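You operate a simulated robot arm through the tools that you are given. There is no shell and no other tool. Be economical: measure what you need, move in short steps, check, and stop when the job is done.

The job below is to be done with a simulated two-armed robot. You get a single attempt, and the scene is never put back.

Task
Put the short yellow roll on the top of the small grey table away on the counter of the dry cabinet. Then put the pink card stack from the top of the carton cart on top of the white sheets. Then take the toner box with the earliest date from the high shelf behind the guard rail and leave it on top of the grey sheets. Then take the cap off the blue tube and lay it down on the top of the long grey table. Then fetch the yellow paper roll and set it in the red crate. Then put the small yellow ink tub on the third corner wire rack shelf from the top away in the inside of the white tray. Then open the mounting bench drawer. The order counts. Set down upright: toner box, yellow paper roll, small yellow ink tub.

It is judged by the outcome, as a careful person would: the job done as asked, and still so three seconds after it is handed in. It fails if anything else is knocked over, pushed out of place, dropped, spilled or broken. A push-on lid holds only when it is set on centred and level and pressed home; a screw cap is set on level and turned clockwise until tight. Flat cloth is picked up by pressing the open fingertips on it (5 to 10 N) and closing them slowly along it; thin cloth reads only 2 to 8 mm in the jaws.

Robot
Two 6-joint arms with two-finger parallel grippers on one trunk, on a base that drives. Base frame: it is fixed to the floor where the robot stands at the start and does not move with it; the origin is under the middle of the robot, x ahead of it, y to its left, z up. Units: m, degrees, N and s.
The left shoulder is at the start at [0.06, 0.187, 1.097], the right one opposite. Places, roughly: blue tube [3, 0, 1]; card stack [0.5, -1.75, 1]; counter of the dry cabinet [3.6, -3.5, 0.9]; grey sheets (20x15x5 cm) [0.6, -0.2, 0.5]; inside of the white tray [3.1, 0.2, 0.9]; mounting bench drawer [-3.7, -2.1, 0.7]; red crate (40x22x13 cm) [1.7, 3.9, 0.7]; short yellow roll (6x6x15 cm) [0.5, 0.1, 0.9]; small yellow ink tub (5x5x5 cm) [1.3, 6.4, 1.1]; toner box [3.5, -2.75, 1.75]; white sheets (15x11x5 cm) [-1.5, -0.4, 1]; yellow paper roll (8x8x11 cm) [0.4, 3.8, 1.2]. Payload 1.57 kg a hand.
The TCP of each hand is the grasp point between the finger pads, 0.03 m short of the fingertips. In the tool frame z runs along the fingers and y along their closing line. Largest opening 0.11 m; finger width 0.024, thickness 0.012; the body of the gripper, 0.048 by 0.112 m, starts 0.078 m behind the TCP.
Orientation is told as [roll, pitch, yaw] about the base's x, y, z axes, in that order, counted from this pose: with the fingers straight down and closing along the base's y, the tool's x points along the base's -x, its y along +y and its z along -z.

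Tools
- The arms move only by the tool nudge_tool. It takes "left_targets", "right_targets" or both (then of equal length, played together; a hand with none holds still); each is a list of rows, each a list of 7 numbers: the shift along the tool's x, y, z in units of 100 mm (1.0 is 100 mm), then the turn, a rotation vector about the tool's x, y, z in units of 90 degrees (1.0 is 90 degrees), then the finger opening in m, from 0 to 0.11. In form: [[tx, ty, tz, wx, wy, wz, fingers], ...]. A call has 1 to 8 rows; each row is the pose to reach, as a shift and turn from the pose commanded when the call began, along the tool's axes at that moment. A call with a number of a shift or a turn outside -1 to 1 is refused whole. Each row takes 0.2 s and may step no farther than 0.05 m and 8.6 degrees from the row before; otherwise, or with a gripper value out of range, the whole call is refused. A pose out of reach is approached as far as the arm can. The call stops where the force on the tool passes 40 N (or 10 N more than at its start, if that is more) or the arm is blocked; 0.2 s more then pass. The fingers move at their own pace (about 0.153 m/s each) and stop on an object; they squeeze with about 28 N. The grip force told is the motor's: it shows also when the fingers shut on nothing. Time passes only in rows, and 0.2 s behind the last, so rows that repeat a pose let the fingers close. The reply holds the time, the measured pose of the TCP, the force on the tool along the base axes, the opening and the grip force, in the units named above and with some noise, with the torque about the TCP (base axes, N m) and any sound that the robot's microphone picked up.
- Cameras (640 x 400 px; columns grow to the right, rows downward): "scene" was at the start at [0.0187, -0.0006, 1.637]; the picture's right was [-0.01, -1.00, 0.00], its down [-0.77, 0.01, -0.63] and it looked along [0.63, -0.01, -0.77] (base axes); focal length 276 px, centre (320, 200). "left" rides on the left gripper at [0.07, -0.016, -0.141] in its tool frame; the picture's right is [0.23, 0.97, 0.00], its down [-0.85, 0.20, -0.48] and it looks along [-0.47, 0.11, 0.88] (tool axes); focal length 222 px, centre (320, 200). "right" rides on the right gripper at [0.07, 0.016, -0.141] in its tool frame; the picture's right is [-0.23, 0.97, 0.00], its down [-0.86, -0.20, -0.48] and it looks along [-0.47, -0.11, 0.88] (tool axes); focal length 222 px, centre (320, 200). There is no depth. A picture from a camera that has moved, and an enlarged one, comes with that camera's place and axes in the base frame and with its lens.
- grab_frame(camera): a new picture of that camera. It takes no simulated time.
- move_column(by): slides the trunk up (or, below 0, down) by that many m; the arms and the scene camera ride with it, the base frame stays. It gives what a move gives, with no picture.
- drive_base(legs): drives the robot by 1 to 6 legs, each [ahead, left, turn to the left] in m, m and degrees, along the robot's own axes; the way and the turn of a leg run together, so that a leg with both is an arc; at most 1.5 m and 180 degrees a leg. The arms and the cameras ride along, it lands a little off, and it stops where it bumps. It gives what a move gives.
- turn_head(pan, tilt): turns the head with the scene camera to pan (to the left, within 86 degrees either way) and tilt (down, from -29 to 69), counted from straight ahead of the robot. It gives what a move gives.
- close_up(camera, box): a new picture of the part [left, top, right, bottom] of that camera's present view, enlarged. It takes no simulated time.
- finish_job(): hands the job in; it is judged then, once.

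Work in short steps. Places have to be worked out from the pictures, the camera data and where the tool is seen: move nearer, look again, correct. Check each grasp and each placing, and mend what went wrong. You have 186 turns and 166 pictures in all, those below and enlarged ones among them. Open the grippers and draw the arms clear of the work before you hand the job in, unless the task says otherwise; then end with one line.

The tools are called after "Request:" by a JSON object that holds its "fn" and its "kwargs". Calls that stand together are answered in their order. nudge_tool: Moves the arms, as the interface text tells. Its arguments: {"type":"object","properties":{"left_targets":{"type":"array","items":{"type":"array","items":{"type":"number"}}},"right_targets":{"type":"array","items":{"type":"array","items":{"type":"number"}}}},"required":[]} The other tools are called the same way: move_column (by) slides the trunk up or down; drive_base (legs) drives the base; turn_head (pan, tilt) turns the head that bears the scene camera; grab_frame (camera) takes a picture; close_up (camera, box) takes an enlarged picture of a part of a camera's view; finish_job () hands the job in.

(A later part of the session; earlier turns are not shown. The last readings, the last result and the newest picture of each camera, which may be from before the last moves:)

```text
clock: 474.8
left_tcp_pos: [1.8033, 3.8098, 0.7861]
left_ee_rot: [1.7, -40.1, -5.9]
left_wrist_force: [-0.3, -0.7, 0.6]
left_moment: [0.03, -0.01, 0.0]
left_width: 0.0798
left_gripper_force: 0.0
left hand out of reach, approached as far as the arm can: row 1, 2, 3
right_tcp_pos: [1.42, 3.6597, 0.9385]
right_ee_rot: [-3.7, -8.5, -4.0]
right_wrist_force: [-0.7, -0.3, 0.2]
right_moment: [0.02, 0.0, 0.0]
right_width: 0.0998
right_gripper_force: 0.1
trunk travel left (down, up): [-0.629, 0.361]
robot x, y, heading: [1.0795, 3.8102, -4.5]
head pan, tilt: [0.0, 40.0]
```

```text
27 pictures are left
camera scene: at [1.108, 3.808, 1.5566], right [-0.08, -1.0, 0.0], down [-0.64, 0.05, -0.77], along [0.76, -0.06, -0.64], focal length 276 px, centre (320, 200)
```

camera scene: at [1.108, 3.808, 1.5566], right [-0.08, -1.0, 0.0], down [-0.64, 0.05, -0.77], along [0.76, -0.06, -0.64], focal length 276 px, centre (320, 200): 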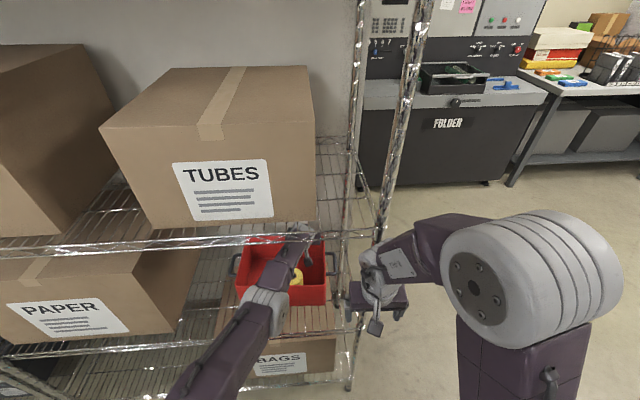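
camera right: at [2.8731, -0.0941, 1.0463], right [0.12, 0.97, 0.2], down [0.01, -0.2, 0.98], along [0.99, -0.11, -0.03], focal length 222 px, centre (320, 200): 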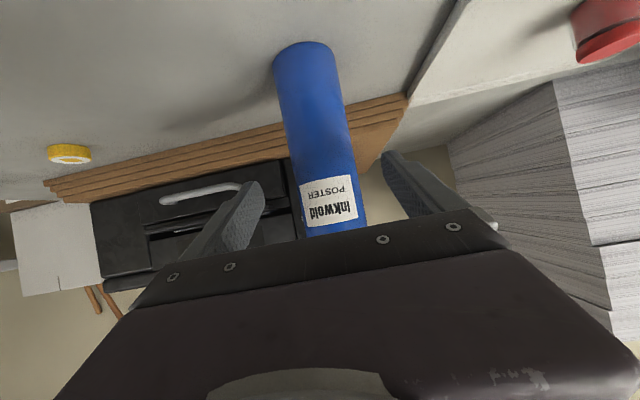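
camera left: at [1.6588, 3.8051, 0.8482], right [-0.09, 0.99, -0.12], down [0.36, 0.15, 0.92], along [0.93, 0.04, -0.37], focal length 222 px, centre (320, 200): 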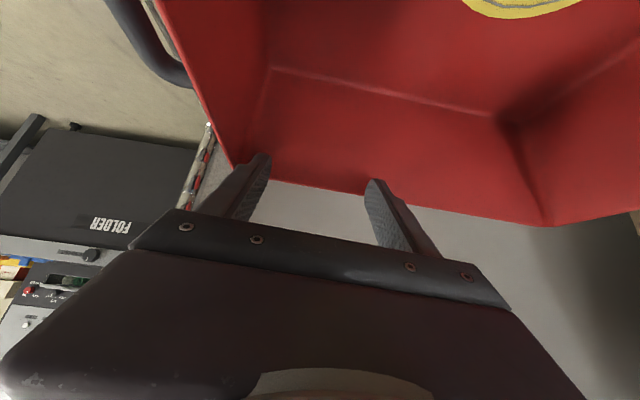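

The roll is still upright in the crate. I raise the tilted hand 3 cm (there's room now) and back the base out.

Request:
{"fn": "nudge_tool", "kwargs": {"left_targets": [[-0.1, 0, -0.11, 0, 0, 0, 0.06], [-0.19, 0, -0.23, 0, 0, 0, 0.06]]}}

Request:
{"fn": "drive_base", "kwargs": {"legs": [[-0.13, 0, 0]]}}

Request:
{"fn": "nudge_tool", "kwargs": {"left_targets": [[0.3, 0, -0.25, 0, 0, 0, 0.06], [0.6, 0, -0.5, 0, 0, 0, 0.06], [0.9, 0, -0.76, 0, 0, 0, 0.06]]}}

Request:
{"fn": "nudge_tool", "kwargs": {"left_targets": [[0.3, 0, -0.25, 0, 0, 0, 0.06], [0.6, 0, -0.5, 0, 0, 0, 0.06], [0.9, 0, -0.76, 0, 0, 0, 0.06]]}}

Request:
{"fn": "grab_frame", "kwargs": {"camera": "scene"}}

```text
clock: 475.4
left_tcp_pos: [1.8083, 3.8087, 0.8131]
left_ee_rot: [1.9, -39.9, -5.9]
left_wrist_force: [-0.8, -0.5, 0.4]
left_moment: [-0.02, -0.02, -0.02]
left_width: 0.0598
left_gripper_force: 0.0
left hand out of reach, approached as far as the arm can: row 2
right_tcp_pos: [1.4197, 3.6608, 0.9392]
right_ee_rot: [-3.8, -8.6, -4.0]
right_wrist_force: [0.0, -0.1, -0.3]
right_moment: [0.0, -0.01, 0.0]
right_width: 0.0998
right_gripper_force: 0.2
trunk travel left (down, up): [-0.629, 0.361]
robot x, y, heading: [1.0801, 3.8085, -4.3]
head pan, tilt: [0.0, 40.0]
```

```text
clock: 476.6
left_tcp_pos: [1.6795, 3.8174, 0.813]
left_ee_rot: [1.7, -39.9, -5.9]
left_wrist_force: [-0.1, 0.4, 0.7]
left_moment: [0.0, -0.01, -0.04]
left_width: 0.0602
left_gripper_force: 0.0
right_tcp_pos: [1.2898, 3.6716, 0.9384]
right_ee_rot: [-3.8, -8.6, -4.0]
right_wrist_force: [0.2, -0.4, 0.1]
right_moment: [-0.01, -0.03, -0.02]
right_width: 0.1
right_gripper_force: 0.0
trunk travel left (down, up): [-0.629, 0.361]
robot x, y, heading: [0.9467, 3.8205, -4.3]
head pan, tilt: [0.0, 40.0]
```

```text
clock: 477.4
left_tcp_pos: [1.6669, 3.7953, 0.7979]
left_ee_rot: [1.7, -39.8, -5.9]
left_wrist_force: [0.2, 0.3, 0.3]
left_moment: [0.0, 0.01, -0.01]
left_width: 0.0599
left_gripper_force: 0.1
left hand out of reach, approached as far as the arm can: row 1, 2, 3
right_tcp_pos: [1.2904, 3.6698, 0.9388]
right_ee_rot: [-3.8, -8.7, -4.0]
right_wrist_force: [-0.2, 0.1, 0.7]
right_moment: [0.0, -0.01, 0.03]
right_width: 0.0996
right_gripper_force: 0.0
trunk travel left (down, up): [-0.629, 0.361]
robot x, y, heading: [0.9498, 3.8219, -4.4]
head pan, tilt: [0.0, 40.0]
```

```text
clock: 478.2
left_tcp_pos: [1.6502, 3.7707, 0.7777]
left_ee_rot: [1.8, -39.8, -5.9]
left_wrist_force: [1.6, 3.3, 4.8]
left_moment: [0.22, -0.1, 0.12]
left_width: 0.0567
left_gripper_force: 0.2
left hand out of reach, approached as far as the arm can: row 1, 2, 3
right_tcp_pos: [1.2894, 3.6715, 0.9388]
right_ee_rot: [-3.8, -8.6, -4.0]
right_wrist_force: [0.4, -0.4, -0.4]
right_moment: [0.01, -0.03, -0.02]
right_width: 0.1
right_gripper_force: 0.1
trunk travel left (down, up): [-0.629, 0.361]
robot x, y, heading: [0.9526, 3.8165, -4.2]
head pan, tilt: [0.0, 40.0]
```

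```text
26 pictures are left
camera scene: at [0.9777, 3.8192, 1.5563], right [-0.08, -1.0, 0.0], down [-0.64, 0.05, -0.77], along [0.76, -0.06, -0.64], focal length 276 px, centre (320, 200)
```

scene: 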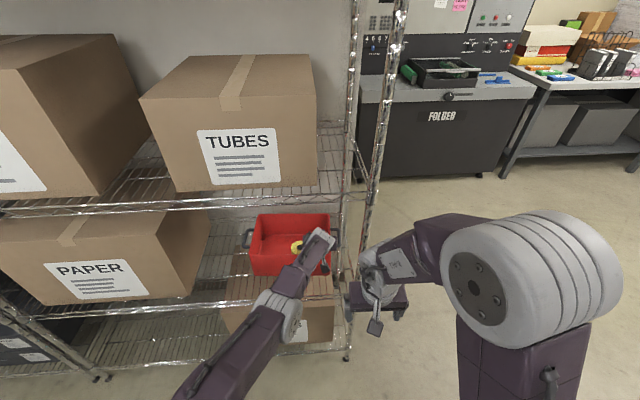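

The hand touches the crate's corner lightly now. I raise it 4 cm first, then back the base straight out.

Request:
{"fn": "nudge_tool", "kwargs": {"left_targets": [[-0.13, 0, -0.15, 0, 0, 0, 0.056], [-0.26, 0, -0.31, 0, 0, 0, 0.056]]}}

```text
clock: 478.8
left_tcp_pos: [1.6563, 3.7655, 0.8159]
left_ee_rot: [1.9, -39.7, -5.9]
left_wrist_force: [-0.9, 0.4, 0.4]
left_moment: [0.03, -0.01, 0.0]
left_width: 0.056
left_gripper_force: 0.0
left hand out of reach, approached as far as the arm can: row 1, 2
right_tcp_pos: [1.2904, 3.6707, 0.9391]
right_ee_rot: [-3.8, -8.6, -3.9]
right_wrist_force: [0.9, 0.2, -0.8]
right_moment: [0.0, -0.01, 0.01]
right_width: 0.1
right_gripper_force: 0.1
trunk travel left (down, up): [-0.629, 0.361]
robot x, y, heading: [0.9509, 3.8212, -4.6]
head pan, tilt: [0.0, 40.0]
```

The arm is straight again, so pulling back doesn't work yet. I try the trick that worked before: tilt further, then retract.

Request:
{"fn": "nudge_tool", "kwargs": {"left_targets": [[0, 0, 0, 0, -0.08, 0, 0.05], [0, 0, 0, 0, -0.16, 0, 0.05], [0, 0, 0, 0, -0.24, 0, 0.05], [0, 0, 0, 0, -0.3, 0, 0.05]]}}

Request:
{"fn": "nudge_tool", "kwargs": {"left_targets": [[0.08, 0, -0.19, 0, 0, 0, 0.05], [0.16, 0, -0.38, 0, 0, 0, 0.05], [0.2, 0, -0.47, 0, 0, 0, 0.05]]}}

```text
clock: 479.8
left_tcp_pos: [1.6859, 3.7474, 0.803]
left_ee_rot: [3.4, -66.9, -7.8]
left_wrist_force: [0.4, -0.5, 0.0]
left_moment: [0.0, 0.02, 0.01]
left_width: 0.0501
left_gripper_force: 0.1
left hand out of reach, approached as far as the arm can: row 1, 2, 3, 4
right_tcp_pos: [1.2896, 3.6709, 0.9394]
right_ee_rot: [-3.7, -8.6, -4.0]
right_wrist_force: [-0.9, 0.3, 0.6]
right_moment: [0.01, 0.0, 0.0]
right_width: 0.1
right_gripper_force: 0.1
trunk travel left (down, up): [-0.629, 0.361]
robot x, y, heading: [0.9481, 3.8235, -4.3]
head pan, tilt: [0.0, 40.0]
```

```text
clock: 480.6
left_tcp_pos: [1.6764, 3.7487, 0.7878]
left_ee_rot: [7.2, -66.1, -8.9]
left_wrist_force: [0.5, -0.9, 0.4]
left_moment: [-0.08, -0.03, -0.05]
left_width: 0.0525
left_gripper_force: 1.0
left hand out of reach, approached as far as the arm can: row 1, 2, 3
right_tcp_pos: [1.289, 3.6716, 0.9383]
right_ee_rot: [-3.7, -8.6, -4.0]
right_wrist_force: [-0.2, -0.6, -0.3]
right_moment: [0.0, 0.02, 0.01]
right_width: 0.0997
right_gripper_force: 0.1
trunk travel left (down, up): [-0.629, 0.361]
robot x, y, heading: [0.9464, 3.8207, -4.6]
head pan, tilt: [0.0, 40.0]
```

A finger brushes the crate's end rim again. I raise 4 cm and move a little to the left (away from that rim), then test retracting.

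Request:
{"fn": "nudge_tool", "kwargs": {"left_targets": [[-0.18, 0, -0.08, 0, 0, 0, 0.05], [-0.36, 0.1, -0.16, 0, 0, 0, 0.05], [-0.36, 0.4, -0.16, 0, 0, 0, 0.05], [-0.36, 0.7, -0.16, 0, 0, 0, 0.05]]}}

Request:
{"fn": "nudge_tool", "kwargs": {"left_targets": [[0.08, 0.1, -0.19, 0, 0, 0, 0.05], [0.16, 0.2, -0.38, 0, 0, 0, 0.05], [0.24, 0.3, -0.57, 0, 0, 0, 0.05]]}}

Request:
{"fn": "grab_frame", "kwargs": {"camera": "scene"}}

```text
clock: 481.6
left_tcp_pos: [1.6795, 3.8167, 0.8305]
left_ee_rot: [6.9, -66.2, -8.6]
left_wrist_force: [0.5, 0.5, 0.7]
left_moment: [-0.01, 0.03, 0.01]
left_width: 0.0498
left_gripper_force: 0.0
right_tcp_pos: [1.2896, 3.6712, 0.9376]
right_ee_rot: [-3.8, -8.6, -3.9]
right_wrist_force: [0.1, 0.9, -0.4]
right_moment: [-0.01, 0.02, -0.01]
right_width: 0.0999
right_gripper_force: 0.0
trunk travel left (down, up): [-0.629, 0.361]
robot x, y, heading: [0.9515, 3.8205, -4.2]
head pan, tilt: [0.0, 40.0]
```

```text
clock: 482.4
left_tcp_pos: [1.6182, 3.8509, 0.8331]
left_ee_rot: [7.1, -66.1, -8.7]
left_wrist_force: [-0.9, 0.1, 0.4]
left_moment: [-0.02, 0.04, 0.0]
left_width: 0.05
left_gripper_force: 0.1
right_tcp_pos: [1.2897, 3.6715, 0.9381]
right_ee_rot: [-3.8, -8.6, -4.0]
right_wrist_force: [-0.7, -0.2, 0.8]
right_moment: [0.02, 0.02, 0.01]
right_width: 0.1001
right_gripper_force: 0.0
trunk travel left (down, up): [-0.629, 0.361]
robot x, y, heading: [0.9474, 3.8218, -4.4]
head pan, tilt: [0.0, 40.0]
```

```text
25 pictures are left
camera scene: at [0.9776, 3.8188, 1.5563], right [-0.08, -1.0, 0.0], down [-0.64, 0.05, -0.77], along [0.76, -0.06, -0.64], focal length 276 px, centre (320, 200)
```

scene: 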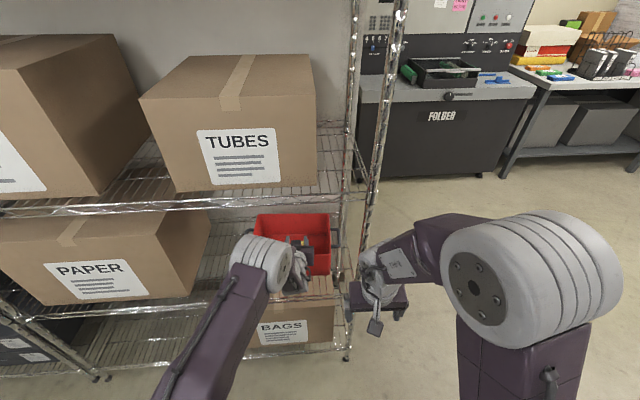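

It's free now and retracting. I continue until the hand is clear of the rack.

Request:
{"fn": "nudge_tool", "kwargs": {"left_targets": [[0.12, 0, -0.27, 0, 0, 0, 0.05], [0.24, 0, -0.55, 0, 0, 0, 0.05], [0.35, 0, -0.82, 0, 0, 0, 0.05]]}}

Request:
{"fn": "nudge_tool", "kwargs": {"left_targets": [[0.12, 0, -0.27, 0, 0, 0, 0.05], [0.24, 0, -0.55, 0, 0, 0, 0.05], [0.35, 0, -0.82, 0, 0, 0, 0.05]]}}

Request:
{"fn": "close_up", "kwargs": {"camera": "scene", "box": [210, 180, 370, 300]}}

```text
clock: 483.2
left_tcp_pos: [1.5437, 3.8412, 0.8396]
left_ee_rot: [9.1, -65.7, -10.3]
left_wrist_force: [-0.4, 0.1, 0.4]
left_moment: [0.04, -0.03, 0.04]
left_width: 0.0501
left_gripper_force: 0.1
left hand out of reach, approached as far as the arm can: row 3
right_tcp_pos: [1.2884, 3.6707, 0.9386]
right_ee_rot: [-3.7, -8.5, -4.0]
right_wrist_force: [-0.1, -0.3, 0.4]
right_moment: [0.01, 0.02, -0.01]
right_width: 0.1001
right_gripper_force: 0.1
trunk travel left (down, up): [-0.629, 0.361]
robot x, y, heading: [0.9515, 3.8193, -4.4]
head pan, tilt: [0.0, 40.0]
```

```text
clock: 484.0
left_tcp_pos: [1.4967, 3.8122, 0.8646]
left_ee_rot: [10.7, -65.4, -11.4]
left_wrist_force: [-0.7, 0.1, -0.5]
left_moment: [-0.02, -0.01, 0.0]
left_width: 0.0501
left_gripper_force: 0.1
left hand out of reach, approached as far as the arm can: row 1, 2, 3
right_tcp_pos: [1.2888, 3.6706, 0.938]
right_ee_rot: [-3.8, -8.6, -4.0]
right_wrist_force: [0.0, 0.7, -0.9]
right_moment: [0.02, -0.01, -0.03]
right_width: 0.1
right_gripper_force: 0.0
trunk travel left (down, up): [-0.629, 0.361]
robot x, y, heading: [0.9505, 3.8186, -4.2]
head pan, tilt: [0.0, 40.0]
```

```text
3.33 times, centred on (290, 240) of scene
camera zoom: at [0.9772, 3.8183, 1.5563], right [-0.08, -1.0, 0.0], down [-0.64, 0.05, -0.77], along [0.76, -0.06, -0.64], focal length 922 px, centre (420, 67)
```

zoom: 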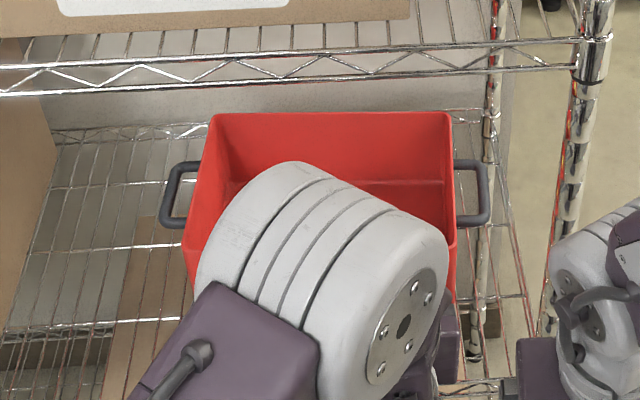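

The hand is out of the rack and the crate looks undisturbed. I raise the trunk, turn the hand down, face north and drive up the aisle to see the corner rack.

Request:
{"fn": "move_column", "kwargs": {"by": 0.2}}

Request:
{"fn": "nudge_tool", "kwargs": {"left_targets": [[0.05, 0, -0.05, 0, 0.09, 0, 0.1], [0.1, 0, -0.1, 0, 0.18, 0, 0.1], [0.15, 0, -0.15, 0, 0.27, 0, 0.1], [0.2, 0, -0.2, 0, 0.36, 0, 0.1], [0.25, 0, -0.25, 0, 0.45, 0, 0.1], [0.3, 0, -0.3, 0, 0.54, 0, 0.1], [0.3, 0, -0.3, 0, 0.63, 0, 0.1], [0.3, 0, -0.3, 0, 0.71, 0, 0.1]]}}

Request:
{"fn": "drive_base", "kwargs": {"legs": [[0, 0, 94.4], [0.9, -0.08, 0]]}}

Request:
{"fn": "turn_head", "kwargs": {"pan": 0, "tilt": 20}}

Request:
{"fn": "grab_frame", "kwargs": {"camera": "scene"}}

```text
clock: 486.2
left_tcp_pos: [1.4971, 3.8122, 1.0628]
left_ee_rot: [10.6, -65.2, -11.4]
left_wrist_force: [0.6, -0.3, 1.0]
left_moment: [0.02, 0.0, 0.01]
left_width: 0.0501
left_gripper_force: 0.1
right_tcp_pos: [1.2897, 3.6698, 1.1389]
right_ee_rot: [-3.8, -8.6, -4.1]
right_wrist_force: [0.1, 1.1, 0.3]
right_moment: [0.01, -0.01, -0.01]
right_width: 0.1002
right_gripper_force: 0.0
trunk travel left (down, up): [-0.829, 0.161]
robot x, y, heading: [0.95, 3.8224, -4.5]
head pan, tilt: [0.0, 40.0]
```

```text
clock: 488.0
left_tcp_pos: [1.458, 3.8139, 1.0489]
left_ee_rot: [4.3, -1.6, -1.9]
left_wrist_force: [-0.2, -0.4, 0.5]
left_moment: [0.04, 0.01, 0.0]
left_width: 0.0999
left_gripper_force: 0.0
right_tcp_pos: [1.2907, 3.6717, 1.1387]
right_ee_rot: [-3.7, -8.6, -3.9]
right_wrist_force: [-0.4, 0.1, 0.6]
right_moment: [0.01, -0.03, -0.02]
right_width: 0.1001
right_gripper_force: 0.1
trunk travel left (down, up): [-0.829, 0.161]
robot x, y, heading: [0.9515, 3.82, -4.5]
head pan, tilt: [0.0, 40.0]
```

```text
clock: 496.7
left_tcp_pos: [0.9962, 5.2247, 1.0477]
left_ee_rot: [4.5, -1.6, 92.9]
left_wrist_force: [0.2, 0.0, 0.2]
left_moment: [0.0, -0.02, -0.03]
left_width: 0.1001
left_gripper_force: 0.1
right_tcp_pos: [1.1533, 5.0691, 1.1392]
right_ee_rot: [-3.9, -8.7, 90.7]
right_wrist_force: [-0.5, -0.1, 0.8]
right_moment: [0.02, 0.0, -0.01]
right_width: 0.1
right_gripper_force: 0.0
trunk travel left (down, up): [-0.829, 0.161]
robot x, y, heading: [1.0342, 4.7215, 90.4]
head pan, tilt: [0.0, 40.0]
```

```text
clock: 497.6
left_tcp_pos: [0.9962, 5.2247, 1.048]
left_ee_rot: [4.5, -1.7, 92.9]
left_wrist_force: [0.4, -0.4, -0.2]
left_moment: [-0.02, -0.03, 0.02]
left_width: 0.1002
left_gripper_force: 0.2
right_tcp_pos: [1.1532, 5.0699, 1.1378]
right_ee_rot: [-3.7, -8.6, 90.7]
right_wrist_force: [0.2, 0.2, -0.8]
right_moment: [0.0, 0.02, 0.0]
right_width: 0.1
right_gripper_force: 0.2
trunk travel left (down, up): [-0.829, 0.161]
robot x, y, heading: [1.0302, 4.7181, 90.4]
head pan, tilt: [0.0, 20.0]
```

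```text
23 pictures are left
camera scene: at [1.0341, 4.7538, 1.7876], right [1.0, 0.01, 0.0], down [0.0, -0.34, -0.94], along [-0.01, 0.94, -0.34], focal length 276 px, centre (320, 200)
```

scene: 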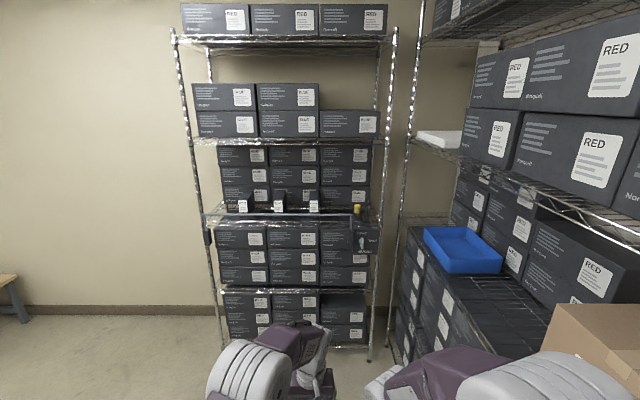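

The small yellow tub is on the third shelf at about (1.25, 6.4, 1.1). I enlarge that shelf.

Request:
{"fn": "close_up", "kwargs": {"camera": "scene", "box": [290, 170, 410, 260]}}

```text
4.44 times, centred on (350, 215) of scene
camera zoom: at [1.0341, 4.7538, 1.7876], right [1.0, 0.01, 0.0], down [0.0, -0.34, -0.94], along [-0.01, 0.94, -0.34], focal length 1229 px, centre (187, 133)
```

zoom: 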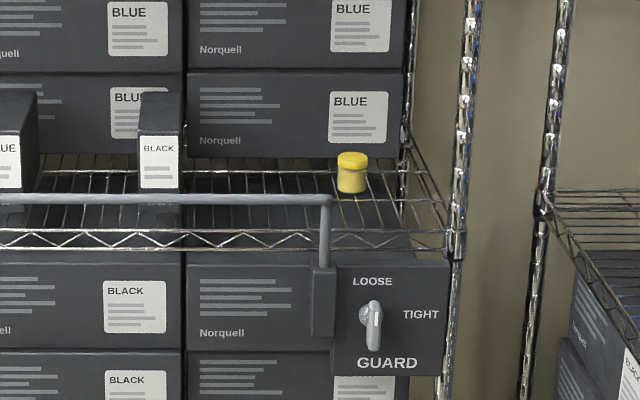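

The tub stands just right of the guard rail's end, at about (1.255, 6.40), shelf z ≈ 1.105, shelf front y ≈ 6.26. I'll use the right hand. First I retract the left hand and drive nearer, then extend and tilt the right hand to 40°.

Request:
{"fn": "nudge_tool", "kwargs": {"left_targets": [[0.3, 0, -0.2, 0, 0, 0, 0.05], [0.6, 0, -0.4, 0, 0, 0, 0.05], [0.9, 0, -0.5, 0, 0, 0, 0.05]]}}

Request:
{"fn": "nudge_tool", "kwargs": {"left_targets": [[0.3, 0, 0, 0, 0, 0, 0.05], [0.6, 0, 0, 0, 0, 0, 0.05], [0.9, 0, 0, 0, 0, 0, 0.05]], "right_targets": [[-0.3, 0, -0.2, 0, 0, 0, 0.08], [-0.6, 0, -0.4, 0, 0, 0, 0.08], [-0.9, 0, -0.4, 0, 0, 0, 0.08]]}}

Request:
{"fn": "nudge_tool", "kwargs": {"right_targets": [[-0.2, 0, -0.1, 0, -0.09, 0, 0.08], [-0.4, 0, -0.2, 0, -0.18, 0, 0.08], [-0.6, 0, -0.3, 0, -0.27, 0, 0.08], [-0.6, 0, -0.4, 0, -0.35, 0, 0.08]]}}

Request:
{"fn": "drive_base", "kwargs": {"legs": [[0.8, -0.1, -0.4]]}}

Request:
{"fn": "grab_frame", "kwargs": {"camera": "right"}}

```text
clock: 498.4
left_tcp_pos: [1.0038, 5.1338, 1.0952]
left_ee_rot: [4.5, -1.7, 92.8]
left_wrist_force: [-0.5, 0.0, 0.5]
left_moment: [0.0, 0.02, 0.01]
left_width: 0.0501
left_gripper_force: 0.0
right_tcp_pos: [1.1534, 5.0688, 1.1397]
right_ee_rot: [-3.8, -8.6, 90.8]
right_wrist_force: [-0.3, -0.1, -0.2]
right_moment: [-0.01, -0.01, -0.03]
right_width: 0.0997
right_gripper_force: 0.1
trunk travel left (down, up): [-0.829, 0.161]
robot x, y, heading: [1.0269, 4.7179, 90.5]
head pan, tilt: [0.0, 20.0]
```

```text
clock: 499.2
left_tcp_pos: [1.0096, 5.0444, 1.0925]
left_ee_rot: [4.5, -1.7, 92.9]
left_wrist_force: [0.6, 0.4, -0.3]
left_moment: [0.0, 0.01, 0.03]
left_width: 0.0503
left_gripper_force: 0.0
right_tcp_pos: [1.145, 5.1392, 1.1685]
right_ee_rot: [-7.0, -10.7, 90.9]
right_wrist_force: [-0.9, -0.3, -0.4]
right_moment: [-0.04, 0.01, 0.0]
right_width: 0.0801
right_gripper_force: 0.0
right hand out of reach, approached as far as the arm can: row 1, 2, 3
trunk travel left (down, up): [-0.829, 0.161]
robot x, y, heading: [1.0333, 4.7181, 90.6]
head pan, tilt: [0.0, 20.0]
```

```text
clock: 500.2
left_tcp_pos: [1.0081, 5.0427, 1.0938]
left_ee_rot: [4.4, -1.8, 92.8]
left_wrist_force: [0.2, -0.7, 0.3]
left_moment: [0.0, 0.01, 0.0]
left_width: 0.0497
left_gripper_force: 0.0
right_tcp_pos: [1.139, 5.1891, 1.2181]
right_ee_rot: [-9.2, -42.0, 95.8]
right_wrist_force: [0.4, -0.3, 0.4]
right_moment: [0.01, 0.02, 0.01]
right_width: 0.0796
right_gripper_force: 0.0
trunk travel left (down, up): [-0.829, 0.161]
robot x, y, heading: [1.0318, 4.7201, 90.4]
head pan, tilt: [0.0, 20.0]
```

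```text
clock: 504.5
left_tcp_pos: [1.1131, 5.8395, 1.0936]
left_ee_rot: [4.5, -1.8, 92.2]
left_wrist_force: [0.5, -0.2, -0.2]
left_moment: [0.0, 0.01, -0.03]
left_width: 0.0502
left_gripper_force: 0.2
right_tcp_pos: [1.2438, 5.985, 1.2198]
right_ee_rot: [-9.3, -42.0, 95.0]
right_wrist_force: [-0.1, -0.2, 0.0]
right_moment: [0.0, 0.04, 0.03]
right_width: 0.0799
right_gripper_force: 0.0
trunk travel left (down, up): [-0.829, 0.161]
robot x, y, heading: [1.1317, 5.5137, 89.6]
head pan, tilt: [0.0, 20.0]
```

```text
21 pictures are left
camera right: at [1.2204, 5.8383, 1.274], right [-0.98, 0.19, 0.04], down [0.09, 0.31, 0.95], along [0.17, 0.93, -0.32], focal length 222 px, centre (320, 200)
```

right: 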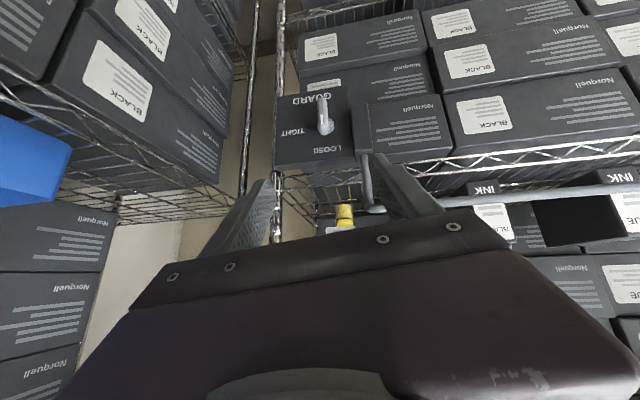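

The tub is at about (1.258, 6.40). I straighten the right hand's roll and yaw, raise it over the rail's height, drive 0.25 m ahead and look again.

Request:
{"fn": "nudge_tool", "kwargs": {"right_targets": [[-0.12, -0.06, -0.13, -0.03, 0, 0.02, 0.075], [-0.234, -0.13, -0.26, -0.066, 0, 0.041, 0.075], [-0.234, -0.13, -0.26, -0.066, 0, 0.041, 0.075]]}}

Request:
{"fn": "drive_base", "kwargs": {"legs": [[0.25, 0, 0]]}}

Request:
{"fn": "grab_frame", "kwargs": {"camera": "right"}}

```text
clock: 505.3
left_tcp_pos: [1.1131, 5.8421, 1.0928]
left_ee_rot: [4.5, -1.7, 92.2]
left_wrist_force: [-0.3, -0.5, 0.3]
left_moment: [0.0, 0.02, 0.01]
left_width: 0.0502
left_gripper_force: 0.0
right_tcp_pos: [1.2532, 5.9855, 1.2555]
right_ee_rot: [0.1, -42.3, 90.1]
right_wrist_force: [-0.6, 0.2, -0.4]
right_moment: [-0.02, -0.02, 0.0]
right_width: 0.0749
right_gripper_force: 0.1
trunk travel left (down, up): [-0.829, 0.161]
robot x, y, heading: [1.1341, 5.5169, 89.4]
head pan, tilt: [0.0, 20.0]
```

```text
clock: 507.1
left_tcp_pos: [1.1164, 6.0884, 1.0926]
left_ee_rot: [4.5, -1.8, 92.0]
left_wrist_force: [-0.8, -1.1, -0.4]
left_moment: [-0.02, 0.03, -0.01]
left_width: 0.0501
left_gripper_force: 0.0
right_tcp_pos: [1.2567, 6.2323, 1.2556]
right_ee_rot: [0.0, -42.4, 90.1]
right_wrist_force: [0.6, 0.0, -0.3]
right_moment: [0.0, 0.0, 0.04]
right_width: 0.0749
right_gripper_force: 0.1
trunk travel left (down, up): [-0.829, 0.161]
robot x, y, heading: [1.1356, 5.7631, 89.4]
head pan, tilt: [0.0, 20.0]
```

```text
20 pictures are left
camera right: at [1.2417, 6.0847, 1.3131], right [-0.97, 0.17, 0.15], down [0.2, 0.31, 0.93], along [0.11, 0.94, -0.33], focal length 222 px, centre (320, 200)
```

right: 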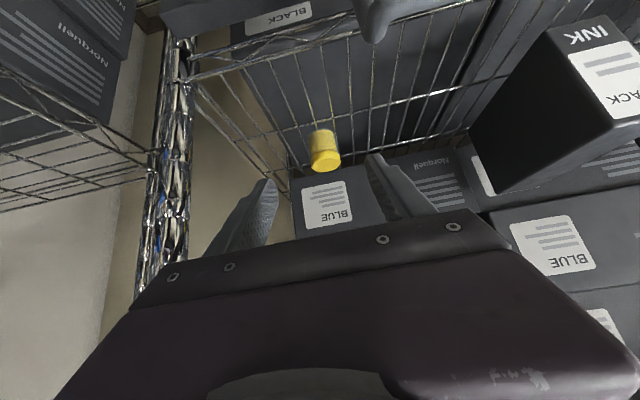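

The tub is at (1.257, 6.38), midway between the fingers. I go forward over it, down around it, and close.

Request:
{"fn": "nudge_tool", "kwargs": {"right_targets": [[-0.25, 0, 0.22, 0, 0, 0, 0.075], [-0.5, 0, 0.45, 0, 0, 0, 0.075], [-0.738, 0, 0.674, 0, 0, 0, 0.075]]}}

Request:
{"fn": "nudge_tool", "kwargs": {"right_targets": [[-0.01, 0, 0.35, 0, 0, 0, 0.075], [-0.017, 0, 0.69, 0, 0, 0, 0.075]]}}

Request:
{"fn": "nudge_tool", "kwargs": {"right_targets": [[0.15, 0, 0.16, 0, 0, 0, 0.075], [0.3, 0, 0.32, 0, 0, 0, 0.075], [0.431, 0, 0.472, 0, 0, 0, 0.075]]}}

Request:
{"fn": "grab_frame", "kwargs": {"camera": "right"}}

```text
clock: 507.9
left_tcp_pos: [1.1165, 6.0923, 1.091]
left_ee_rot: [4.5, -1.6, 92.1]
left_wrist_force: [0.7, 0.1, -0.3]
left_moment: [-0.02, 0.04, 0.0]
left_width: 0.0499
left_gripper_force: 0.1
right_tcp_pos: [1.258, 6.3351, 1.2537]
right_ee_rot: [0.1, -42.2, 90.0]
right_wrist_force: [-0.3, -0.5, 0.0]
right_moment: [-0.01, 0.02, -0.04]
right_width: 0.0749
right_gripper_force: 0.1
trunk travel left (down, up): [-0.829, 0.161]
robot x, y, heading: [1.134, 5.7653, 89.5]
head pan, tilt: [0.0, 20.0]
```

```text
clock: 508.5
left_tcp_pos: [1.1166, 6.0928, 1.0921]
left_ee_rot: [4.5, -1.6, 92.1]
left_wrist_force: [-0.8, 1.4, 0.0]
left_moment: [-0.02, -0.03, 0.02]
left_width: 0.0501
left_gripper_force: 0.1
right_tcp_pos: [1.2572, 6.3844, 1.203]
right_ee_rot: [0.2, -42.2, 89.9]
right_wrist_force: [0.5, 0.9, -0.5]
right_moment: [-0.01, 0.01, 0.01]
right_width: 0.0751
right_gripper_force: 0.1
trunk travel left (down, up): [-0.829, 0.161]
robot x, y, heading: [1.1359, 5.7662, 89.6]
head pan, tilt: [0.0, 20.0]
```

```text
clock: 509.3
left_tcp_pos: [1.115, 6.0889, 1.0939]
left_ee_rot: [4.5, -1.8, 92.2]
left_wrist_force: [-0.3, -0.9, 0.2]
left_moment: [0.03, 0.01, -0.02]
left_width: 0.0503
left_gripper_force: 0.1
right_tcp_pos: [1.2571, 6.381, 1.1446]
right_ee_rot: [0.0, -42.7, 89.9]
right_wrist_force: [2.0, 0.8, 17.0]
right_moment: [0.25, 0.07, 0.06]
right_width: 0.0751
right_gripper_force: 0.0
trunk travel left (down, up): [-0.829, 0.161]
robot x, y, heading: [1.1371, 5.7687, 89.5]
head pan, tilt: [0.0, 20.0]
```

```text
19 pictures are left
camera right: at [1.241, 6.2335, 1.2016], right [-0.97, 0.17, 0.15], down [0.2, 0.3, 0.93], along [0.11, 0.94, -0.33], focal length 222 px, centre (320, 200)
```

right: 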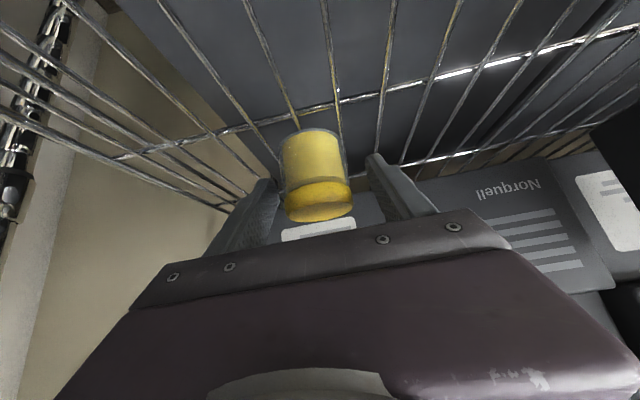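

The tub is between the fingers and the tips touch the shelf. I ease up 3 mm, close, and lift.

Request:
{"fn": "nudge_tool", "kwargs": {"right_targets": [[-0.03, 0, -0.02, 0, 0, 0, 0.075], [-0.03, 0, -0.02, 0, 0, 0, 0.03], [-0.03, 0, -0.02, 0, 0, 0, 0.0], [-0.03, 0, -0.02, 0, 0, 0, 0.0]]}}

Request:
{"fn": "nudge_tool", "kwargs": {"right_targets": [[-0.2, 0, -0.22, 0, 0, 0, 0.0], [-0.4, 0, -0.44, 0, 0, 0, 0.0], [-0.6, 0, -0.66, 0, 0, 0, 0.0], [-0.8, 0, -0.88, 0, 0, 0, 0.0]]}}

Request:
{"fn": "drive_base", "kwargs": {"legs": [[-0.5, 0, 0]]}}

Request:
{"fn": "grab_frame", "kwargs": {"camera": "right"}}

```text
clock: 510.3
left_tcp_pos: [1.1162, 6.0895, 1.0929]
left_ee_rot: [4.5, -1.8, 92.0]
left_wrist_force: [-1.0, 0.7, 0.3]
left_moment: [-0.02, -0.01, 0.02]
left_width: 0.0502
left_gripper_force: 0.0
right_tcp_pos: [1.2567, 6.3793, 1.1455]
right_ee_rot: [0.1, -42.3, 90.0]
right_wrist_force: [2.7, -5.6, 10.6]
right_moment: [0.2, -0.5, -0.27]
right_width: 0.043
right_gripper_force: 28.2
trunk travel left (down, up): [-0.829, 0.161]
robot x, y, heading: [1.1385, 5.7686, 89.6]
head pan, tilt: [0.0, 20.0]
```

```text
clock: 511.3
left_tcp_pos: [1.1178, 6.0897, 1.0927]
left_ee_rot: [4.5, -1.7, 92.1]
left_wrist_force: [-0.1, -0.7, 0.3]
left_moment: [-0.01, -0.02, -0.02]
left_width: 0.0499
left_gripper_force: 0.0
right_tcp_pos: [1.2581, 6.3822, 1.2636]
right_ee_rot: [0.0, -42.1, 90.1]
right_wrist_force: [1.4, -0.4, -0.1]
right_moment: [0.01, -0.01, 0.0]
right_width: 0.0426
right_gripper_force: 27.6
trunk travel left (down, up): [-0.829, 0.161]
robot x, y, heading: [1.1354, 5.7652, 89.5]
head pan, tilt: [0.0, 20.0]
```

```text
clock: 514.2
left_tcp_pos: [1.1123, 5.5922, 1.093]
left_ee_rot: [4.6, -1.6, 92.0]
left_wrist_force: [0.3, 1.1, 0.2]
left_moment: [-0.03, 0.01, -0.01]
left_width: 0.0502
left_gripper_force: 0.0
right_tcp_pos: [1.2529, 5.8857, 1.2627]
right_ee_rot: [0.0, -42.2, 89.8]
right_wrist_force: [-0.3, -0.7, -1.2]
right_moment: [-0.01, -0.01, -0.02]
right_width: 0.043
right_gripper_force: 28.2
trunk travel left (down, up): [-0.829, 0.161]
robot x, y, heading: [1.1274, 5.2657, 89.4]
head pan, tilt: [0.0, 20.0]
```

```text
18 pictures are left
camera right: at [1.2373, 5.738, 1.3205], right [-0.97, 0.17, 0.15], down [0.2, 0.31, 0.93], along [0.11, 0.94, -0.34], focal length 222 px, centre (320, 200)
```

right: 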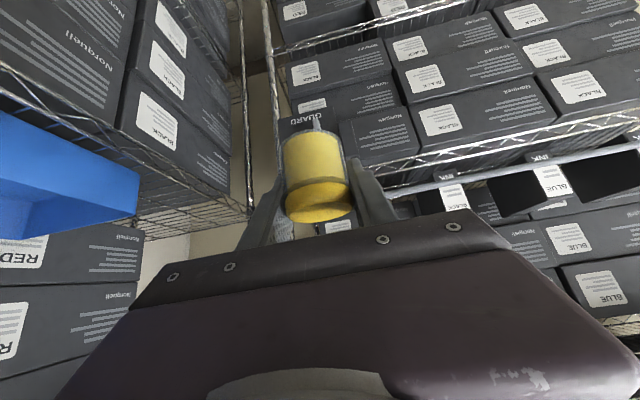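

The tub is held. I drive back the long way to the long table and stop in front of the white tray.

Request:
{"fn": "drive_base", "kwargs": {"legs": [[-1.4, 0, 0], [-1.36, 0, 0], [0, 0, -89.4], [1.2, -0.8, 0], [0.06, -1.1, 0], [0, -0.38, 0]]}}

Request:
{"fn": "turn_head", "kwargs": {"pan": 0, "tilt": 42}}

Request:
{"fn": "grab_frame", "kwargs": {"camera": "scene"}}

```text
clock: 545.4
left_tcp_pos: [2.726, 0.2622, 1.0914]
left_ee_rot: [4.4, -1.7, 3.2]
left_wrist_force: [-0.6, 0.1, -0.1]
left_moment: [0.0, -0.01, -0.04]
left_width: 0.0502
left_gripper_force: 0.1
right_tcp_pos: [3.0206, 0.1291, 1.2633]
right_ee_rot: [0.0, -42.3, 1.3]
right_wrist_force: [0.7, -0.3, -0.9]
right_moment: [-0.03, -0.03, -0.03]
right_width: 0.0427
right_gripper_force: 28.5
trunk travel left (down, up): [-0.829, 0.161]
robot x, y, heading: [2.4029, 0.2331, 0.7]
head pan, tilt: [0.0, 20.0]
```

```text
clock: 546.3
left_tcp_pos: [2.7257, 0.2602, 1.0924]
left_ee_rot: [4.6, -1.6, 3.3]
left_wrist_force: [-0.4, -0.5, 0.1]
left_moment: [0.02, 0.02, 0.01]
left_width: 0.0502
left_gripper_force: 0.2
right_tcp_pos: [3.0219, 0.1255, 1.2632]
right_ee_rot: [0.1, -42.2, 1.2]
right_wrist_force: [-0.5, 0.6, 0.0]
right_moment: [0.03, -0.01, -0.03]
right_width: 0.0429
right_gripper_force: 28.1
trunk travel left (down, up): [-0.829, 0.161]
robot x, y, heading: [2.401, 0.2374, 0.6]
head pan, tilt: [0.0, 42.0]
```

```text
17 pictures are left
camera scene: at [2.4275, 0.2356, 1.7534], right [0.01, -1.0, 0.0], down [-0.67, -0.01, -0.74], along [0.74, 0.01, -0.67], focal length 276 px, centre (320, 200)
```

scene: 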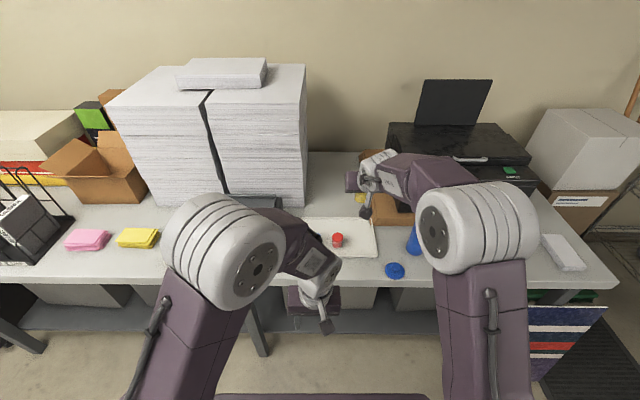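

The free part of the tray is about (3.14, 0.085), right of the red tub. I move the base 7 cm ahead and 4 cm right, lower the trunk 0.25 m and extend the arm slightly.

Request:
{"fn": "drive_base", "kwargs": {"legs": [[0.068, -0.04, -0.6]]}}

Request:
{"fn": "move_column", "kwargs": {"by": -0.25}}

Request:
{"fn": "nudge_tool", "kwargs": {"right_targets": [[-0.18, 0, 0.16, 0, 0, 0, 0.0], [-0.35, 0, 0.32, 0, 0, 0, 0.0]]}}

Request:
{"fn": "grab_frame", "kwargs": {"camera": "right"}}

```text
clock: 547.3
left_tcp_pos: [2.7888, 0.2215, 1.0936]
left_ee_rot: [4.3, -1.9, 2.7]
left_wrist_force: [-0.3, 0.0, -0.3]
left_moment: [-0.03, -0.01, -0.03]
left_width: 0.0503
left_gripper_force: 0.1
right_tcp_pos: [3.0834, 0.084, 1.2669]
right_ee_rot: [0.0, -42.4, 0.7]
right_wrist_force: [-0.7, 0.2, -0.5]
right_moment: [-0.02, -0.01, -0.05]
right_width: 0.043
right_gripper_force: 28.3
trunk travel left (down, up): [-0.829, 0.161]
robot x, y, heading: [2.4704, 0.1971, 0.2]
head pan, tilt: [0.0, 42.0]
```

```text
clock: 549.9
left_tcp_pos: [2.7936, 0.2186, 0.8426]
left_ee_rot: [4.5, -1.7, 2.7]
left_wrist_force: [-0.6, -0.4, -0.2]
left_moment: [0.02, -0.05, -0.03]
left_width: 0.05
left_gripper_force: 0.1
right_tcp_pos: [3.0884, 0.0806, 1.0143]
right_ee_rot: [-0.1, -42.2, 0.6]
right_wrist_force: [0.0, -1.2, -0.4]
right_moment: [0.0, 0.01, 0.01]
right_width: 0.0428
right_gripper_force: 28.0
trunk travel left (down, up): [-0.579, 0.411]
robot x, y, heading: [2.4694, 0.1966, -0.1]
head pan, tilt: [0.0, 42.0]
```

```text
clock: 550.5
left_tcp_pos: [2.7933, 0.218, 0.8424]
left_ee_rot: [4.5, -1.7, 2.7]
left_wrist_force: [-0.2, 0.5, -0.3]
left_moment: [-0.02, 0.01, -0.01]
left_width: 0.0504
left_gripper_force: 0.0
right_tcp_pos: [3.133, 0.0874, 1.0097]
right_ee_rot: [-0.5, -42.6, 0.6]
right_wrist_force: [0.2, 0.3, -1.2]
right_moment: [-0.04, 0.01, 0.01]
right_width: 0.0427
right_gripper_force: 27.8
right hand out of reach, approached as far as the arm can: row 2
trunk travel left (down, up): [-0.579, 0.411]
robot x, y, heading: [2.4673, 0.1995, -0.3]
head pan, tilt: [0.0, 42.0]
```

```text
16 pictures are left
camera right: at [2.9855, 0.102, 1.0675], right [0.16, 0.98, 0.15], down [0.31, -0.19, 0.93], along [0.94, -0.11, -0.33], focal length 222 px, centre (320, 200)
```

right: 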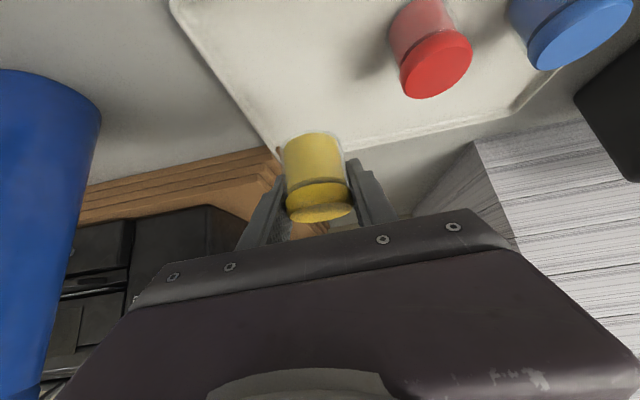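

The tub hangs over the free right part of the tray. I lower it with the trunk until it touches.

Request:
{"fn": "move_column", "kwargs": {"by": -0.065}}

Request:
{"fn": "move_column", "kwargs": {"by": -0.008}}

Request:
{"fn": "move_column", "kwargs": {"by": -0.008}}

```text
clock: 551.6
left_tcp_pos: [2.7934, 0.218, 0.7771]
left_ee_rot: [4.5, -1.8, 2.7]
left_wrist_force: [-0.8, -0.3, -0.5]
left_moment: [0.02, 0.02, -0.02]
left_width: 0.0502
left_gripper_force: 0.1
right_tcp_pos: [3.1309, 0.0862, 0.9445]
right_ee_rot: [-0.4, -42.7, 0.6]
right_wrist_force: [-0.1, -0.6, -0.7]
right_moment: [-0.02, 0.02, 0.0]
right_width: 0.043
right_gripper_force: 27.9
trunk travel left (down, up): [-0.514, 0.476]
robot x, y, heading: [2.4704, 0.1976, -0.1]
head pan, tilt: [0.0, 42.0]
```

```text
clock: 552.1
left_tcp_pos: [2.7939, 0.2191, 0.7697]
left_ee_rot: [4.4, -1.7, 2.8]
left_wrist_force: [0.6, 0.3, -0.3]
left_moment: [0.0, -0.04, 0.0]
left_width: 0.0503
left_gripper_force: 0.0
right_tcp_pos: [3.1317, 0.086, 0.9383]
right_ee_rot: [-0.6, -42.5, 0.6]
right_wrist_force: [0.1, 0.1, -0.5]
right_moment: [0.02, 0.0, 0.02]
right_width: 0.0431
right_gripper_force: 27.9
trunk travel left (down, up): [-0.506, 0.484]
robot x, y, heading: [2.4696, 0.1991, -0.0]
head pan, tilt: [0.0, 42.0]
```

```text
clock: 552.7
left_tcp_pos: [2.7917, 0.2195, 0.7636]
left_ee_rot: [4.4, -1.7, 2.5]
left_wrist_force: [0.2, 0.1, -0.6]
left_moment: [0.02, -0.01, 0.04]
left_width: 0.05
left_gripper_force: 0.1
right_tcp_pos: [3.1318, 0.0875, 0.9358]
right_ee_rot: [-0.4, -43.4, 0.6]
right_wrist_force: [6.2, -2.5, 24.5]
right_moment: [-0.1, 0.11, 0.04]
right_width: 0.0429
right_gripper_force: 27.9
trunk travel left (down, up): [-0.498, 0.492]
robot x, y, heading: [2.4721, 0.2002, -0.0]
head pan, tilt: [0.0, 42.0]
```

Contact. I ease up 3 mm, open, and rise straight up.

Request:
{"fn": "move_column", "kwargs": {"by": 0.004}}

Request:
{"fn": "nudge_tool", "kwargs": {"right_targets": [[0, 0, 0, 0, 0, 0, 0.055], [0, 0, 0, 0, 0, 0, 0.065], [0, 0, 0, 0, 0, 0, 0.065]]}}

Request:
{"fn": "move_column", "kwargs": {"by": 0.2}}

Request:
{"fn": "grab_frame", "kwargs": {"camera": "right"}}

```text
clock: 553.2
left_tcp_pos: [2.7931, 0.2197, 0.7659]
left_ee_rot: [4.6, -1.8, 2.7]
left_wrist_force: [-0.3, 0.6, -0.7]
left_moment: [0.01, -0.01, 0.04]
left_width: 0.05
left_gripper_force: 0.0
right_tcp_pos: [3.1319, 0.0862, 0.9362]
right_ee_rot: [-0.4, -42.9, 0.5]
right_wrist_force: [8.4, -1.7, 20.4]
right_moment: [0.34, -0.44, -0.29]
right_width: 0.0426
right_gripper_force: 28.1
trunk travel left (down, up): [-0.502, 0.488]
robot x, y, heading: [2.4697, 0.1955, 0.3]
head pan, tilt: [0.0, 42.0]
```

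```text
clock: 554.0
left_tcp_pos: [2.7935, 0.2175, 0.7671]
left_ee_rot: [4.6, -1.8, 2.7]
left_wrist_force: [0.1, -0.9, 0.0]
left_moment: [0.01, -0.02, -0.02]
left_width: 0.05
left_gripper_force: 0.0
right_tcp_pos: [3.1315, 0.0836, 0.9356]
right_ee_rot: [-0.3, -42.9, 0.4]
right_wrist_force: [10.3, -16.6, 23.8]
right_moment: [0.11, -0.53, -0.66]
right_width: 0.05
right_gripper_force: 0.1
trunk travel left (down, up): [-0.502, 0.488]
robot x, y, heading: [2.467, 0.1989, 0.3]
head pan, tilt: [0.0, 42.0]
```

```text
clock: 556.2
left_tcp_pos: [2.7934, 0.2178, 0.9654]
left_ee_rot: [4.5, -1.7, 2.6]
left_wrist_force: [-0.2, 0.8, -0.2]
left_moment: [0.04, -0.01, 0.03]
left_width: 0.0501
left_gripper_force: 0.0
right_tcp_pos: [3.1311, 0.0859, 1.1345]
right_ee_rot: [-0.5, -42.5, 0.5]
right_wrist_force: [0.0, -0.9, 0.1]
right_moment: [0.01, -0.02, -0.02]
right_width: 0.0651
right_gripper_force: 0.1
trunk travel left (down, up): [-0.702, 0.288]
robot x, y, heading: [2.47, 0.1982, 0.2]
head pan, tilt: [0.0, 42.0]
```

```text
15 pictures are left
camera right: at [2.9849, 0.1019, 1.1906], right [0.16, 0.98, 0.15], down [0.31, -0.19, 0.93], along [0.94, -0.11, -0.33], focal length 222 px, centre (320, 200)
```

right: 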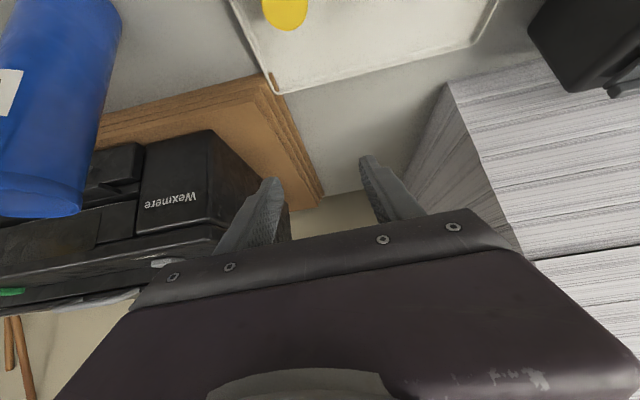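

The tub is seen in the tray; I check it and its surroundings with the head camera.

Request:
{"fn": "turn_head", "kwargs": {"pan": -12, "tilt": 48}}

Request:
{"fn": "close_up", "kwargs": {"camera": "scene", "box": [190, 120, 390, 300]}}

```text
clock: 556.9
left_tcp_pos: [2.7932, 0.2179, 0.966]
left_ee_rot: [4.4, -1.7, 2.7]
left_wrist_force: [-0.7, 0.1, 0.3]
left_moment: [-0.02, 0.0, -0.05]
left_width: 0.05
left_gripper_force: 0.0
right_tcp_pos: [3.1313, 0.0873, 1.1345]
right_ee_rot: [-0.5, -42.8, 0.7]
right_wrist_force: [-0.1, -0.3, -0.2]
right_moment: [0.0, 0.0, 0.04]
right_width: 0.065
right_gripper_force: 0.0
trunk travel left (down, up): [-0.702, 0.288]
robot x, y, heading: [2.4651, 0.1948, 0.1]
head pan, tilt: [-12.0, 48.0]
```

```text
2.22 times, centred on (290, 210) of scene
camera zoom: at [2.4889, 0.1808, 1.6178], right [-0.21, -0.98, 0.0], down [-0.73, 0.15, -0.67], along [0.66, -0.14, -0.74], focal length 614 px, centre (387, 178)
```

zoom: 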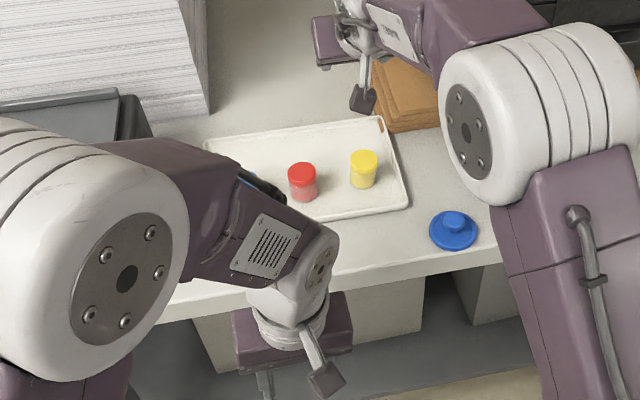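

Step 6 is done: the yellow tub stands upright in the tray. I drive the known way round to the west side of the room, towards the mounting bench, folding the right hand on the way.

Request:
{"fn": "drive_base", "kwargs": {"legs": [[-0.07, 0.7, 0], [0, 0.72, 0], [-1.25, 0, 0], [0, -0.77, 0], [-1.46, 0, 0], [0, 0, -90]]}}

Request:
{"fn": "nudge_tool", "kwargs": {"right_targets": [[0.2, 0, -0.1, 0, 0.09, 0, 0.06], [0.4, 0, -0.2, 0, 0.18, 0, 0.06], [0.6, 0, -0.3, 0, 0.27, 0, 0.06], [0.8, 0, -0.4, 0, 0.36, 0, 0.06], [0.95, 0, -0.5, 0, 0.45, 0, 0.06], [0.95, 0, -0.5, 0, 0.47, 0, 0.06]]}}

Request:
{"fn": "drive_base", "kwargs": {"legs": [[1.05, 0, 0], [1.05, 0, 0], [0.05, -1.45, 0], [0, 0, -90]]}}

Request:
{"fn": "turn_head", "kwargs": {"pan": 15, "tilt": 25}}

Request:
{"fn": "grab_frame", "kwargs": {"camera": "scene"}}

```text
clock: 584.7
left_tcp_pos: [-0.2926, 0.4936, 0.9667]
left_ee_rot: [4.5, -1.7, -87.9]
left_wrist_force: [-0.3, -1.1, 0.5]
left_moment: [-0.02, -0.01, -0.02]
left_width: 0.05
left_gripper_force: 0.1
right_tcp_pos: [-0.4288, 0.1563, 1.1341]
right_ee_rot: [-0.5, -42.5, -90.0]
right_wrist_force: [0.1, 0.1, -0.3]
right_moment: [-0.02, 0.02, 0.01]
right_width: 0.065
right_gripper_force: 0.0
trunk travel left (down, up): [-0.702, 0.288]
robot x, y, heading: [-0.3114, 0.8138, -90.5]
head pan, tilt: [-12.0, 48.0]
```

```text
clock: 586.1
left_tcp_pos: [-0.2927, 0.494, 0.9653]
left_ee_rot: [4.5, -1.8, -87.8]
left_wrist_force: [1.1, -0.6, -0.9]
left_moment: [-0.03, 0.02, 0.02]
left_width: 0.0504
left_gripper_force: 0.0
right_tcp_pos: [-0.3975, 0.2719, 1.0861]
right_ee_rot: [-8.5, -16.4, -90.1]
right_wrist_force: [0.0, -0.7, 0.5]
right_moment: [-0.02, -0.01, -0.01]
right_width: 0.0597
right_gripper_force: 0.0
right hand out of reach, approached as far as the arm can: row 1, 2, 3, 4, 5, 6
trunk travel left (down, up): [-0.702, 0.288]
robot x, y, heading: [-0.3097, 0.8173, -90.4]
head pan, tilt: [-12.0, 48.0]
```

```text
clock: 607.2
left_tcp_pos: [-2.1314, -1.3233, 0.9647]
left_ee_rot: [4.5, -1.6, -178.3]
left_wrist_force: [-0.3, -0.2, 0.6]
left_moment: [-0.06, 0.0, -0.01]
left_width: 0.05
left_gripper_force: 0.0
right_tcp_pos: [-2.3523, -1.2155, 1.0864]
right_ee_rot: [-8.4, -16.5, 179.5]
right_wrist_force: [0.4, 0.7, -0.9]
right_moment: [0.0, 0.02, -0.01]
right_width: 0.0601
right_gripper_force: 0.1
trunk travel left (down, up): [-0.702, 0.288]
robot x, y, heading: [-1.8068, -1.3114, 179.1]
head pan, tilt: [-12.0, 48.0]
```

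```text
clock: 608.1
left_tcp_pos: [-2.1327, -1.3232, 0.9651]
left_ee_rot: [4.5, -1.6, -178.3]
left_wrist_force: [-1.2, 1.6, -0.3]
left_moment: [0.0, -0.03, -0.03]
left_width: 0.0502
left_gripper_force: 0.0
right_tcp_pos: [-2.3521, -1.2155, 1.0863]
right_ee_rot: [-8.6, -16.5, 179.5]
right_wrist_force: [-0.2, -0.1, -0.3]
right_moment: [-0.03, -0.01, -0.01]
right_width: 0.0599
right_gripper_force: 0.1
trunk travel left (down, up): [-0.702, 0.288]
robot x, y, heading: [-1.8072, -1.3066, 179.3]
head pan, tilt: [15.0, 25.0]
```

```text
13 pictures are left
camera scene: at [-1.8343, -1.3288, 1.6525], right [-0.24, 0.97, 0.0], down [0.41, 0.1, -0.91], along [-0.88, -0.22, -0.42], focal length 276 px, centre (320, 200)
```

scene: 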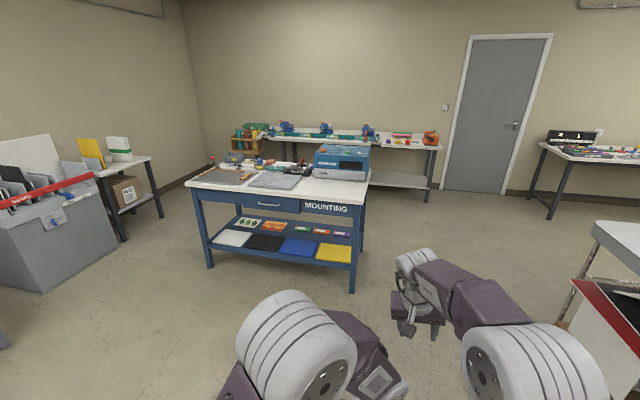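

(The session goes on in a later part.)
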